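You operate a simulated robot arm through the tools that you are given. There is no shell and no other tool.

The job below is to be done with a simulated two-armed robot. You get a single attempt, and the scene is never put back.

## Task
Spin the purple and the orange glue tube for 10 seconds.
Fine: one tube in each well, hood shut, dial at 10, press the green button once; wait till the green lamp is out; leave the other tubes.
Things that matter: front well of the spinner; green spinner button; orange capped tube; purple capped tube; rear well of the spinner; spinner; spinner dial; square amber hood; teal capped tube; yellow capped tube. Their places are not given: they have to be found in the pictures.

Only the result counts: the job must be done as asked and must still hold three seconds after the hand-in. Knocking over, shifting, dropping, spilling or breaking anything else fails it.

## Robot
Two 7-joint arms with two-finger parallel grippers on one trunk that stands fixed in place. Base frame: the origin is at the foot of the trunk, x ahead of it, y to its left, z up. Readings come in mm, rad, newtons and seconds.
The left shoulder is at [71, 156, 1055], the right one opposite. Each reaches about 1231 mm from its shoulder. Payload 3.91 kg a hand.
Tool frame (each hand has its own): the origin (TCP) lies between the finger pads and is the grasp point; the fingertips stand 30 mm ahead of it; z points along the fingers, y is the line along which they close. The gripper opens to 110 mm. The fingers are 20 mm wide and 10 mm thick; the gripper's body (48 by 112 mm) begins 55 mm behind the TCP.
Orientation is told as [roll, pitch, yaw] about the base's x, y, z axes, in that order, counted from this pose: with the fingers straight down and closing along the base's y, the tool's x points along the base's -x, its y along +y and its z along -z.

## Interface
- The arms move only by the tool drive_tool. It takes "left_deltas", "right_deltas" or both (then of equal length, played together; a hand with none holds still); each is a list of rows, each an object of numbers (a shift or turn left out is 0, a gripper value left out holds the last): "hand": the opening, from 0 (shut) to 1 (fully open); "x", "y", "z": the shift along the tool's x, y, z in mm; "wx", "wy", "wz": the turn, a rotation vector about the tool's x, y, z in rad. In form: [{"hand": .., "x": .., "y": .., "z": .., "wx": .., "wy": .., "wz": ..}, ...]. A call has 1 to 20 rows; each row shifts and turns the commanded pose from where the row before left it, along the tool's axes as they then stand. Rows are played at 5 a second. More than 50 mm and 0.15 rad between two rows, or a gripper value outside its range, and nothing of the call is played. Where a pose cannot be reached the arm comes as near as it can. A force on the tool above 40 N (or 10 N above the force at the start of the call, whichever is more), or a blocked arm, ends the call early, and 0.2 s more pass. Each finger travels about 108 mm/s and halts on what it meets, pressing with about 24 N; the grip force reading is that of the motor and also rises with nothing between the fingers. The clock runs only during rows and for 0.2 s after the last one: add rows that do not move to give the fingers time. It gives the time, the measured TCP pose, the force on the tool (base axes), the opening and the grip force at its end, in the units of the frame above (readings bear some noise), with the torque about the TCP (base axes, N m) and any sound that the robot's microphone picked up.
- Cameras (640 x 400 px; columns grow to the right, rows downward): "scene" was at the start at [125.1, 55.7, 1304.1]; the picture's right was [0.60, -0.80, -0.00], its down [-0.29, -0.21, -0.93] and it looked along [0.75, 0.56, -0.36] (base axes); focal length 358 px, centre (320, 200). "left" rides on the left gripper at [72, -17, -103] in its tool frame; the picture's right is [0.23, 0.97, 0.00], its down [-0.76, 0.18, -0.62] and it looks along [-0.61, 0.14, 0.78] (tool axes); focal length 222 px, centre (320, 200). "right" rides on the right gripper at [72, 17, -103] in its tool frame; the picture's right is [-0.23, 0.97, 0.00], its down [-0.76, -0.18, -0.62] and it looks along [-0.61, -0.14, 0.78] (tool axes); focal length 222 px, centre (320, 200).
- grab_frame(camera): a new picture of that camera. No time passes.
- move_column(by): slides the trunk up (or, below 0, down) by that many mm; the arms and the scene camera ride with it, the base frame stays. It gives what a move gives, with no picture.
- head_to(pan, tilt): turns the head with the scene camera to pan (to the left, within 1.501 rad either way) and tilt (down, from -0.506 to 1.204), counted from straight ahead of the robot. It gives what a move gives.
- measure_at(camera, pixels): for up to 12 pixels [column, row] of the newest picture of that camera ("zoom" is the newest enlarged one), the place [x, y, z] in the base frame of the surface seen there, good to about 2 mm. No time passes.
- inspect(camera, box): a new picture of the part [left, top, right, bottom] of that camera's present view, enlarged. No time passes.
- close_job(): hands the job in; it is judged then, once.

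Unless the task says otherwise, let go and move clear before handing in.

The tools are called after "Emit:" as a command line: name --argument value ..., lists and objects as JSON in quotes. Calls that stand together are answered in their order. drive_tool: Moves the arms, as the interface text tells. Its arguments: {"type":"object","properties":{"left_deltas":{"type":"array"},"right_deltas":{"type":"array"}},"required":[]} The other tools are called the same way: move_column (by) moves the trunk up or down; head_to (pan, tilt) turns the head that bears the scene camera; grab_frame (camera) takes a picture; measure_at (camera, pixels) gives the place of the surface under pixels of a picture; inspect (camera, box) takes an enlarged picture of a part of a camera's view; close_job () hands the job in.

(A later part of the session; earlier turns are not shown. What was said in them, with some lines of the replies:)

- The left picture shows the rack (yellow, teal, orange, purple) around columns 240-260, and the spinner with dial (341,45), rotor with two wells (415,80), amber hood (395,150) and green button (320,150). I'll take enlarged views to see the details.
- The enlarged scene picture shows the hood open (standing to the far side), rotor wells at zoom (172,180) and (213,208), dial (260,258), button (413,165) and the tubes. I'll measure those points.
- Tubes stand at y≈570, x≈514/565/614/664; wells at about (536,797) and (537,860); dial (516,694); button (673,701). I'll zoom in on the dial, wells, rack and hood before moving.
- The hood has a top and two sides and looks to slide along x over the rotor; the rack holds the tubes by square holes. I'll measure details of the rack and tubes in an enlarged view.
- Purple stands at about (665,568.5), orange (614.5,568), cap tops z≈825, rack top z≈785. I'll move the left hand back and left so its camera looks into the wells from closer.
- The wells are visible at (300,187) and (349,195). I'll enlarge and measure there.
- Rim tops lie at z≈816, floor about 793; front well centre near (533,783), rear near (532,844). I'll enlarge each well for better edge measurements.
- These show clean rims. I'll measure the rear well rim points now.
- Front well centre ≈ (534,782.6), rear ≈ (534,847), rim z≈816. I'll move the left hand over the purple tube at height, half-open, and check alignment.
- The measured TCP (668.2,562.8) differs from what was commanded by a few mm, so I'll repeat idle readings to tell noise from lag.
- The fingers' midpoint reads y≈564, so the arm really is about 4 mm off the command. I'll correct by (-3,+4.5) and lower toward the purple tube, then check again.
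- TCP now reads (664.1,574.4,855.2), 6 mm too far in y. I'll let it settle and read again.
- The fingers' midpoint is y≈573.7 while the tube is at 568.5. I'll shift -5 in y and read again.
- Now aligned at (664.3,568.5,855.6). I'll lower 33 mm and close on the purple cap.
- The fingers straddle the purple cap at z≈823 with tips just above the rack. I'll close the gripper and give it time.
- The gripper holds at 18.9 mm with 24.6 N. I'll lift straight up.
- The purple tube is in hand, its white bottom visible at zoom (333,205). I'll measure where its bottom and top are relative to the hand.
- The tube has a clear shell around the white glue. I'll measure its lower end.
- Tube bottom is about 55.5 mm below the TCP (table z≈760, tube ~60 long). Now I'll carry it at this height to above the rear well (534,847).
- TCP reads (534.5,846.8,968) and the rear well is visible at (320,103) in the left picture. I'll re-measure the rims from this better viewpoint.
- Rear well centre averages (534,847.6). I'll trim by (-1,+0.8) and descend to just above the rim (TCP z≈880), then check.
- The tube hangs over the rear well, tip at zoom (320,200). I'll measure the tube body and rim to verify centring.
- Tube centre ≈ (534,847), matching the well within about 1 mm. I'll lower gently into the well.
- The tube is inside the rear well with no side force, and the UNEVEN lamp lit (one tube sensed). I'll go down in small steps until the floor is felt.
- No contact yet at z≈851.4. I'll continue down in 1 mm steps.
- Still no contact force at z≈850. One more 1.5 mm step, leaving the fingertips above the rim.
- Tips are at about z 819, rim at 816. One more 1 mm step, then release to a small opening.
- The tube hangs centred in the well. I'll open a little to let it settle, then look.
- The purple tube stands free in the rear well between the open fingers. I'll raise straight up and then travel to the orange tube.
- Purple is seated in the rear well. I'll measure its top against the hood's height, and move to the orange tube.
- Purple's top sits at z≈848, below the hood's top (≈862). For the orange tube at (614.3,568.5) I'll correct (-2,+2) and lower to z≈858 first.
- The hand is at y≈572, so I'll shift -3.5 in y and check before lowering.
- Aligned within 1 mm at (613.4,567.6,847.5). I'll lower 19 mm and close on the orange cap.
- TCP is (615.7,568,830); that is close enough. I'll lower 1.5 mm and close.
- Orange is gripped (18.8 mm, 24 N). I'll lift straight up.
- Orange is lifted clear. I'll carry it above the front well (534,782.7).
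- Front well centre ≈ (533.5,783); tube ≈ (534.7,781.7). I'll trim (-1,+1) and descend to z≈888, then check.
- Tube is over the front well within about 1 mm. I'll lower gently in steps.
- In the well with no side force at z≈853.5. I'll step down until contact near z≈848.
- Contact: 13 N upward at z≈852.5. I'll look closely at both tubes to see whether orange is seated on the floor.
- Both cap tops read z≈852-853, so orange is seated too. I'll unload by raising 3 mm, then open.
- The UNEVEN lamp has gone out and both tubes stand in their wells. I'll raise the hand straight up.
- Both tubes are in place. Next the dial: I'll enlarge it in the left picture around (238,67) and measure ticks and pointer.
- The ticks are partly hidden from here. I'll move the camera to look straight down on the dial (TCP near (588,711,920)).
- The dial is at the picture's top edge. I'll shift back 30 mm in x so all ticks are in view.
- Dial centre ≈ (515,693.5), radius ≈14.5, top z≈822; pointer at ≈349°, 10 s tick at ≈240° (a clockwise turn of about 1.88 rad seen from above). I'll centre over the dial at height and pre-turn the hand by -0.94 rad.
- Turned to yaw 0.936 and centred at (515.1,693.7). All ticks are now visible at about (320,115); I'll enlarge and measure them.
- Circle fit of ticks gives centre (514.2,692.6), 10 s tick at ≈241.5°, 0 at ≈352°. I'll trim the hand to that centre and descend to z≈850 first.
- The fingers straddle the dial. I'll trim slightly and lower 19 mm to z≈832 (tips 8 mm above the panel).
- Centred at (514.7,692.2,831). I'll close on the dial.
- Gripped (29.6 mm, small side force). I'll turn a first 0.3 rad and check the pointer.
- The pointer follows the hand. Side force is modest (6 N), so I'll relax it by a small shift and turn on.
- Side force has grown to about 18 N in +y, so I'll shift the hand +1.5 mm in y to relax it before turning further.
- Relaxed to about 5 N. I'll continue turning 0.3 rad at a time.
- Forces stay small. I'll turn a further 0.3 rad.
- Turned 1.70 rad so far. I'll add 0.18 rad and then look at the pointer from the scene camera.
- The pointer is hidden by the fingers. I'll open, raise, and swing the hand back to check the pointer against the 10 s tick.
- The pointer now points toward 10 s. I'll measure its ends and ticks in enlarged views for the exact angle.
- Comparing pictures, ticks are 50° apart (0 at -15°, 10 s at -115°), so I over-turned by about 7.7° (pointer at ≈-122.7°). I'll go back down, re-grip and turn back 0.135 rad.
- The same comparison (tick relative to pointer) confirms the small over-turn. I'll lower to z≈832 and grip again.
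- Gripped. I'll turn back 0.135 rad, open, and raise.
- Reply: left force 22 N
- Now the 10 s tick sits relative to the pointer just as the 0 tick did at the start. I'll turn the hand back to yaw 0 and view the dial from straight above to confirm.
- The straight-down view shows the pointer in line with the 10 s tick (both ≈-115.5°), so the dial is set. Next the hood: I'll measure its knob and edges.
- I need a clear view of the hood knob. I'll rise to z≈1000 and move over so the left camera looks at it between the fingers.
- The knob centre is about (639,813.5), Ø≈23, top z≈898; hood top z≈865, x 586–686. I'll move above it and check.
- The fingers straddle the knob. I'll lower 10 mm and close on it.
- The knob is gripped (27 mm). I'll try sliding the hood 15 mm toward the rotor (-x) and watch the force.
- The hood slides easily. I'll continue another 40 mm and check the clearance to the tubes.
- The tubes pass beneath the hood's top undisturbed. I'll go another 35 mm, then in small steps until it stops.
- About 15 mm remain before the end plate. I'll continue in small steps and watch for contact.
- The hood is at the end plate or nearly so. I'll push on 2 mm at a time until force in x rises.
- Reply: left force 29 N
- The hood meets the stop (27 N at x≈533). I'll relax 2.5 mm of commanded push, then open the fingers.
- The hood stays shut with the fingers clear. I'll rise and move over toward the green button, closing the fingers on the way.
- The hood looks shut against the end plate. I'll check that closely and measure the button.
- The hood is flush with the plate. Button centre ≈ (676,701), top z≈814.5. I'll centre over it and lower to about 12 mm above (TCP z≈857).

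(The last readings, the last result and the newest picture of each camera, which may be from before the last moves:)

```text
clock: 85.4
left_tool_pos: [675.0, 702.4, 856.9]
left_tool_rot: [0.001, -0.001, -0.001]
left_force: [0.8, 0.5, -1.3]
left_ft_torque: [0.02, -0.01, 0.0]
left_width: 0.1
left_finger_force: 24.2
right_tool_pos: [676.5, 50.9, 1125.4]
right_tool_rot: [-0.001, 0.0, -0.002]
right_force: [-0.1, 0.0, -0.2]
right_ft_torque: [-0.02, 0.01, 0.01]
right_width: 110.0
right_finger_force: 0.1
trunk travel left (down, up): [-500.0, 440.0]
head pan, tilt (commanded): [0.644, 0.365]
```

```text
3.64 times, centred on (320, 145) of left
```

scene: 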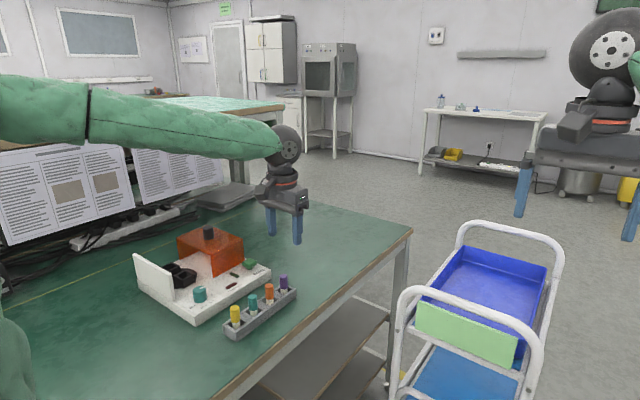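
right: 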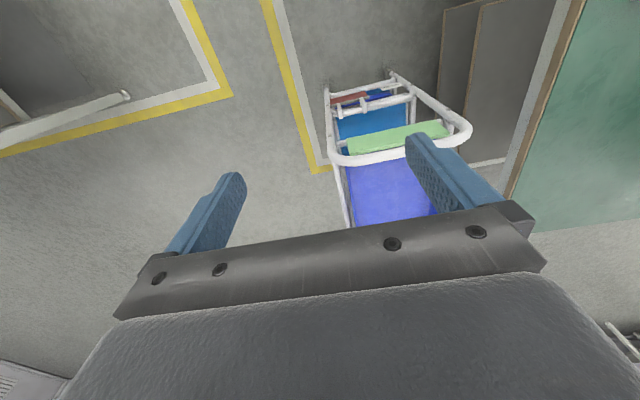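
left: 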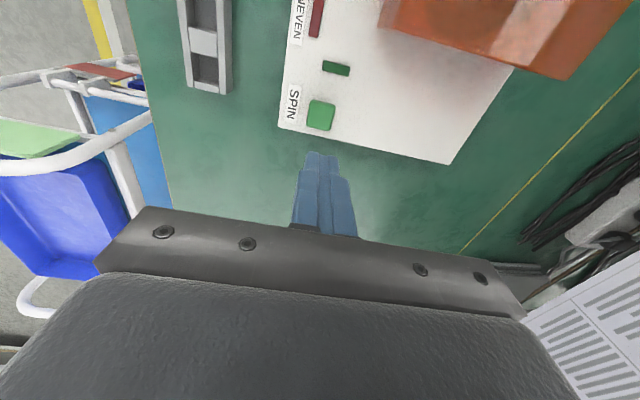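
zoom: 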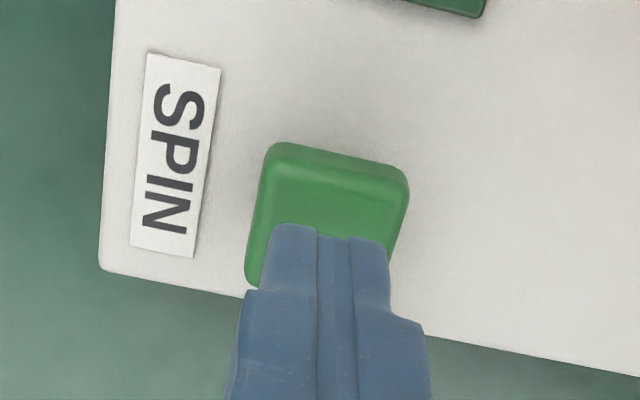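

The closed tips are above the button centre. I'll lower to near contact, then press in small steps.

Emit:
drive_tool --left_deltas '[{"z": 6}, {"z": 5}, {}]'

Emit:
drive_tool --left_deltas '[{"z": 2}, {}]'

Emit:
inspect --camera "scene" --box '[200, 210, 300, 290]'

```text
clock: 86.2
left_tool_pos: [676.3, 702.0, 846.2]
left_tool_rot: [0.0, 0.0, 0.001]
left_force: [0.4, 0.3, 0.0]
left_ft_torque: [0.0, 0.0, 0.03]
left_width: 0.1
left_finger_force: 23.8
right_tool_pos: [675.2, 50.2, 1126.1]
right_tool_rot: [-0.001, 0.0, 0.0]
right_force: [1.0, 0.6, 0.3]
right_ft_torque: [-0.01, 0.01, 0.01]
right_width: 109.8
right_finger_force: 0.2
trunk travel left (down, up): [-500.0, 440.0]
head pan, tilt (commanded): [0.644, 0.365]
```

```text
clock: 86.8
left_tool_pos: [675.9, 701.3, 844.3]
left_tool_rot: [-0.001, 0.001, -0.001]
left_force: [0.0, 0.0, 1.2]
left_ft_torque: [-0.01, 0.0, 0.02]
left_width: 0.0
left_finger_force: 24.1
right_tool_pos: [675.5, 50.7, 1126.1]
right_tool_rot: [0.0, -0.001, 0.001]
right_force: [0.1, -0.4, -1.6]
right_ft_torque: [-0.05, 0.02, 0.02]
right_width: 110.1
right_finger_force: 0.0
trunk travel left (down, up): [-500.0, 440.0]
head pan, tilt (commanded): [0.644, 0.365]
```

```text
5.00 times, centred on (250, 250) of scene
```

zoom: 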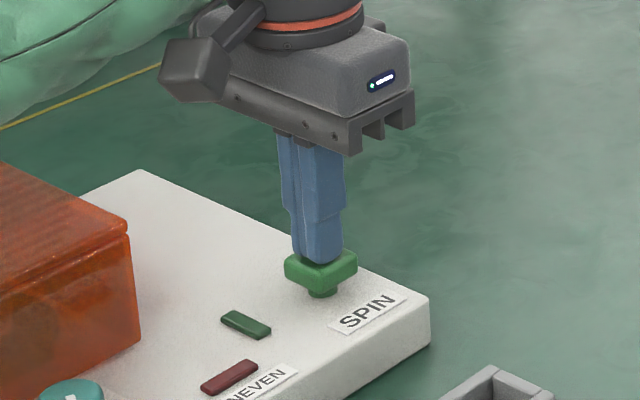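

Touching the button at z≈844. I'll press on in small steps until the lamp lights.

Emit:
drive_tool --left_deltas '[{"z": 2}, {}]'

Emit:
inspect --camera "scene" --box '[200, 210, 300, 290]'

```text
clock: 87.4
left_tool_pos: [674.5, 702.1, 841.9]
left_tool_rot: [-0.001, -0.001, 0.0]
left_force: [-0.1, -0.7, 0.4]
left_ft_torque: [-0.03, 0.03, 0.0]
left_width: 0.1
left_finger_force: 23.9
right_tool_pos: [675.6, 50.6, 1126.2]
right_tool_rot: [0.0, 0.0, 0.001]
right_force: [0.2, -0.1, -0.7]
right_ft_torque: [0.01, -0.01, 0.03]
right_width: 110.2
right_finger_force: 0.0
trunk travel left (down, up): [-500.0, 440.0]
head pan, tilt (commanded): [0.644, 0.365]
```

```text
5.00 times, centred on (250, 250) of scene
```

zoom: 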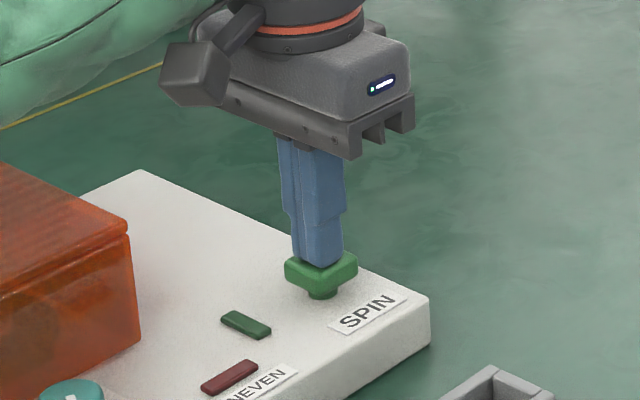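

Emit:
drive_tool --left_deltas '[{"z": 2}, {}]'

Emit:
inspect --camera "scene" --box '[200, 210, 300, 290]'

```text
clock: 88.0
left_tool_pos: [675.3, 701.3, 840.3]
left_tool_rot: [0.001, 0.0, 0.002]
left_force: [0.3, -0.8, 1.9]
left_ft_torque: [-0.06, -0.02, -0.03]
left_width: 0.1
left_finger_force: 24.4
right_tool_pos: [676.4, 50.2, 1126.7]
right_tool_rot: [0.0, 0.001, -0.001]
right_force: [0.1, 0.9, -0.3]
right_ft_torque: [-0.02, -0.04, 0.0]
right_width: 110.3
right_finger_force: 0.0
trunk travel left (down, up): [-500.0, 440.0]
head pan, tilt (commanded): [0.644, 0.365]
```

```text
5.00 times, centred on (250, 250) of scene
```

zoom: 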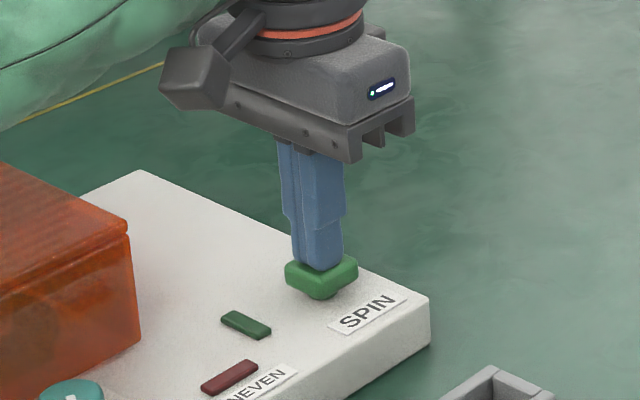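

The button is moving down (force ~2 N), lamp not yet lit. I'll press further.

Emit:
drive_tool --left_deltas '[{"z": 2}, {}]'

Emit:
inspect --camera "scene" --box '[200, 210, 300, 290]'

```text
clock: 88.6
left_tool_pos: [675.2, 701.5, 838.1]
left_tool_rot: [0.001, 0.001, 0.001]
left_force: [-0.1, 1.1, 3.0]
left_ft_torque: [0.01, -0.01, 0.01]
left_width: 0.0
left_finger_force: 24.2
right_tool_pos: [675.7, 50.4, 1127.6]
right_tool_rot: [0.001, 0.001, 0.0]
right_force: [0.2, -0.4, 0.6]
right_ft_torque: [0.02, -0.03, -0.02]
right_width: 109.7
right_finger_force: 0.0
trunk travel left (down, up): [-500.0, 440.0]
head pan, tilt (commanded): [0.644, 0.365]
heard: click
```

```text
5.00 times, centred on (250, 250) of scene
```

zoom: 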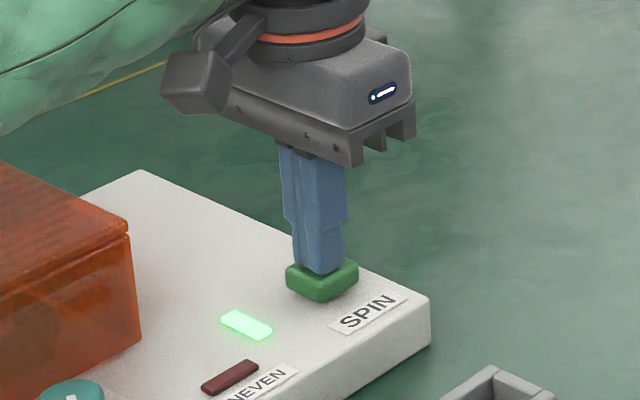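

A click was heard and the green lamp is lit: the spin has begun. I'll raise the hand straight up off the button.

Emit:
drive_tool --left_deltas '[{"z": -20}, {"z": -30}, {"z": -40}, {"z": -40}, {}]'

Emit:
inspect --camera "scene" --box '[130, 200, 290, 310]'

```text
clock: 89.8
left_tool_pos: [674.8, 703.3, 966.0]
left_tool_rot: [-0.002, 0.002, 0.001]
left_force: [0.5, -0.2, -0.3]
left_ft_torque: [0.04, 0.03, 0.01]
left_width: 0.1
left_finger_force: 24.3
right_tool_pos: [675.7, 51.7, 1126.8]
right_tool_rot: [0.001, 0.003, 0.001]
right_force: [0.0, -0.9, -0.1]
right_ft_torque: [-0.05, 0.05, 0.01]
right_width: 110.0
right_finger_force: 0.0
trunk travel left (down, up): [-500.0, 440.0]
head pan, tilt (commanded): [0.644, 0.365]
```

```text
3.64 times, centred on (210, 255) of scene
```

zoom: 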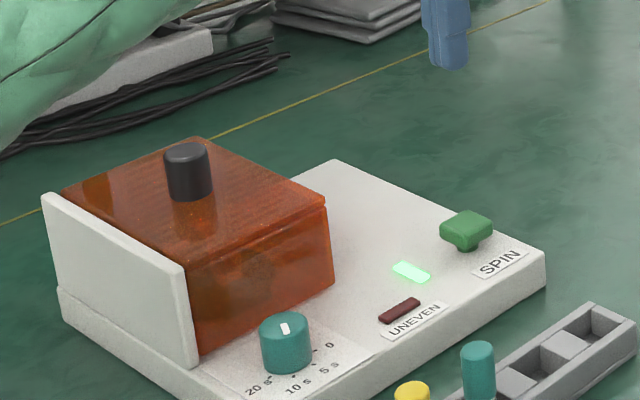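

The lamp glows green and the button has sprung back. I'll wait with idle rows until it goes out.

Emit:
drive_tool --left_deltas '[{}, {}, {}, {}, {}, {}, {}, {}, {}, {}, {}, {}, {}, {}, {}, {}, {}, {}, {}, {}]'

Emit:
drive_tool --left_deltas '[{}, {}, {}, {}, {}, {}, {}, {}, {}, {}, {}, {}, {}, {}, {}, {}]'

Emit:
inspect --camera "scene" --box '[130, 200, 290, 310]'

```text
clock: 94.0
left_tool_pos: [674.8, 701.3, 967.9]
left_tool_rot: [0.001, -0.001, -0.001]
left_force: [0.2, -0.2, -0.2]
left_ft_torque: [0.04, 0.02, -0.01]
left_width: 0.2
left_finger_force: 23.9
right_tool_pos: [674.9, 50.0, 1126.5]
right_tool_rot: [0.001, 0.0, -0.001]
right_force: [0.4, 0.3, -0.4]
right_ft_torque: [0.0, -0.02, 0.01]
right_width: 110.0
right_finger_force: 0.0
trunk travel left (down, up): [-500.0, 440.0]
head pan, tilt (commanded): [0.644, 0.365]
```

```text
clock: 97.4
left_tool_pos: [674.6, 702.1, 966.8]
left_tool_rot: [0.0, 0.0, 0.0]
left_force: [0.2, 0.7, -0.2]
left_ft_torque: [-0.01, -0.01, -0.02]
left_width: 0.0
left_finger_force: 24.0
right_tool_pos: [675.6, 51.3, 1127.0]
right_tool_rot: [0.0, 0.0, -0.002]
right_force: [-0.4, 0.3, 0.3]
right_ft_torque: [0.0, -0.01, 0.0]
right_width: 110.0
right_finger_force: 0.2
trunk travel left (down, up): [-500.0, 440.0]
head pan, tilt (commanded): [0.644, 0.365]
```

```text
3.64 times, centred on (210, 255) of scene
```

zoom: 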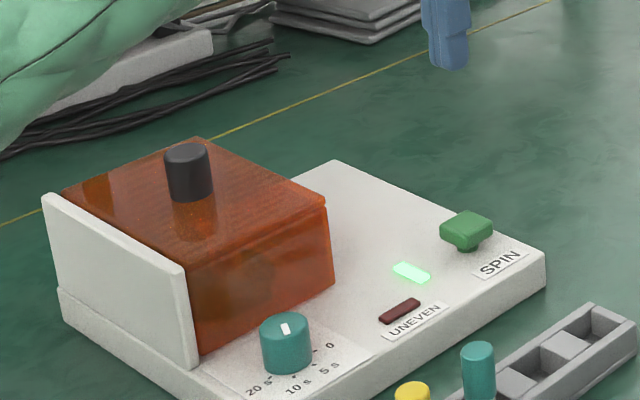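

At clock 97.4 the lamp is still lit, as expected. I'll wait about 2 more seconds.

Emit:
drive_tool --left_deltas '[{}, {}, {}, {}, {}, {}, {}, {}, {}]'

Emit:
inspect --camera "scene" --box '[130, 200, 290, 310]'

```text
clock: 99.4
left_tool_pos: [674.5, 703.1, 967.9]
left_tool_rot: [0.0, 0.0, 0.0]
left_force: [0.6, 0.0, 0.0]
left_ft_torque: [0.03, 0.0, 0.03]
left_width: 0.0
left_finger_force: 24.2
right_tool_pos: [675.2, 50.9, 1125.5]
right_tool_rot: [-0.001, -0.002, 0.0]
right_force: [-0.1, 0.2, 0.2]
right_ft_torque: [0.0, 0.07, 0.0]
right_width: 110.1
right_finger_force: 0.0
trunk travel left (down, up): [-500.0, 440.0]
head pan, tilt (commanded): [0.644, 0.365]
```

```text
3.64 times, centred on (210, 255) of scene
```

zoom: 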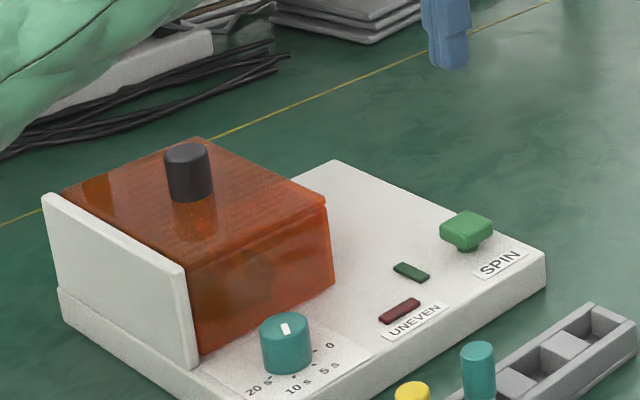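

The green lamp is out after about 10 s, UNEVEN is dark, and the hood is still shut. I'll take one last overall look before handing in.

Emit:
grab_frame --camera "scene"

Emit:
inspect --camera "scene" --box '[200, 255, 312, 345]'

```text
taken
```

scene: 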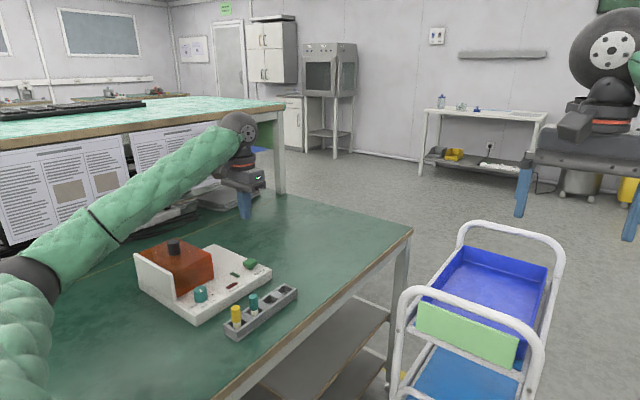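

```text
4.44 times, centred on (256, 300) of scene
```

zoom: 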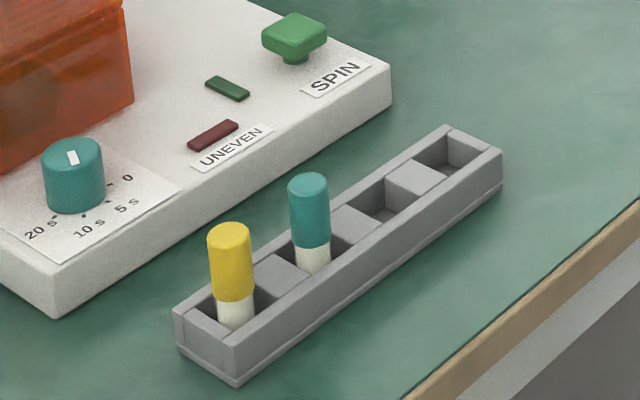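

The yellow and teal tubes stand untouched in the rack, the hood is shut, the dial points at 10 s, the lamp is out and the hand is clear. I'm handing in.

Emit:
close_job

```text
The job is handed in.
```

The purple and orange tubes have been spun for about 10 seconds, and the job is handed in. I haven't seen the judge's result.

- **Tubes:** purple is in the rear well and orange is in the front well. The UNEVEN lamp lit after the first tube went in and went out once both were in.
- **Dial:** I first turned it about 8° past the 10 s mark, then turned it back. Seen from straight above, the pointer lines up with the 10 s mark.
- **Hood:** it is slid shut, flush against the end plate.
- **Spin:** I pressed the green button once and heard one click. The green lamp came on and was out when I checked about 10 s later.
- **Everything else:** the yellow and teal tubes are still in the rack, and the left hand is clear of the spinner.
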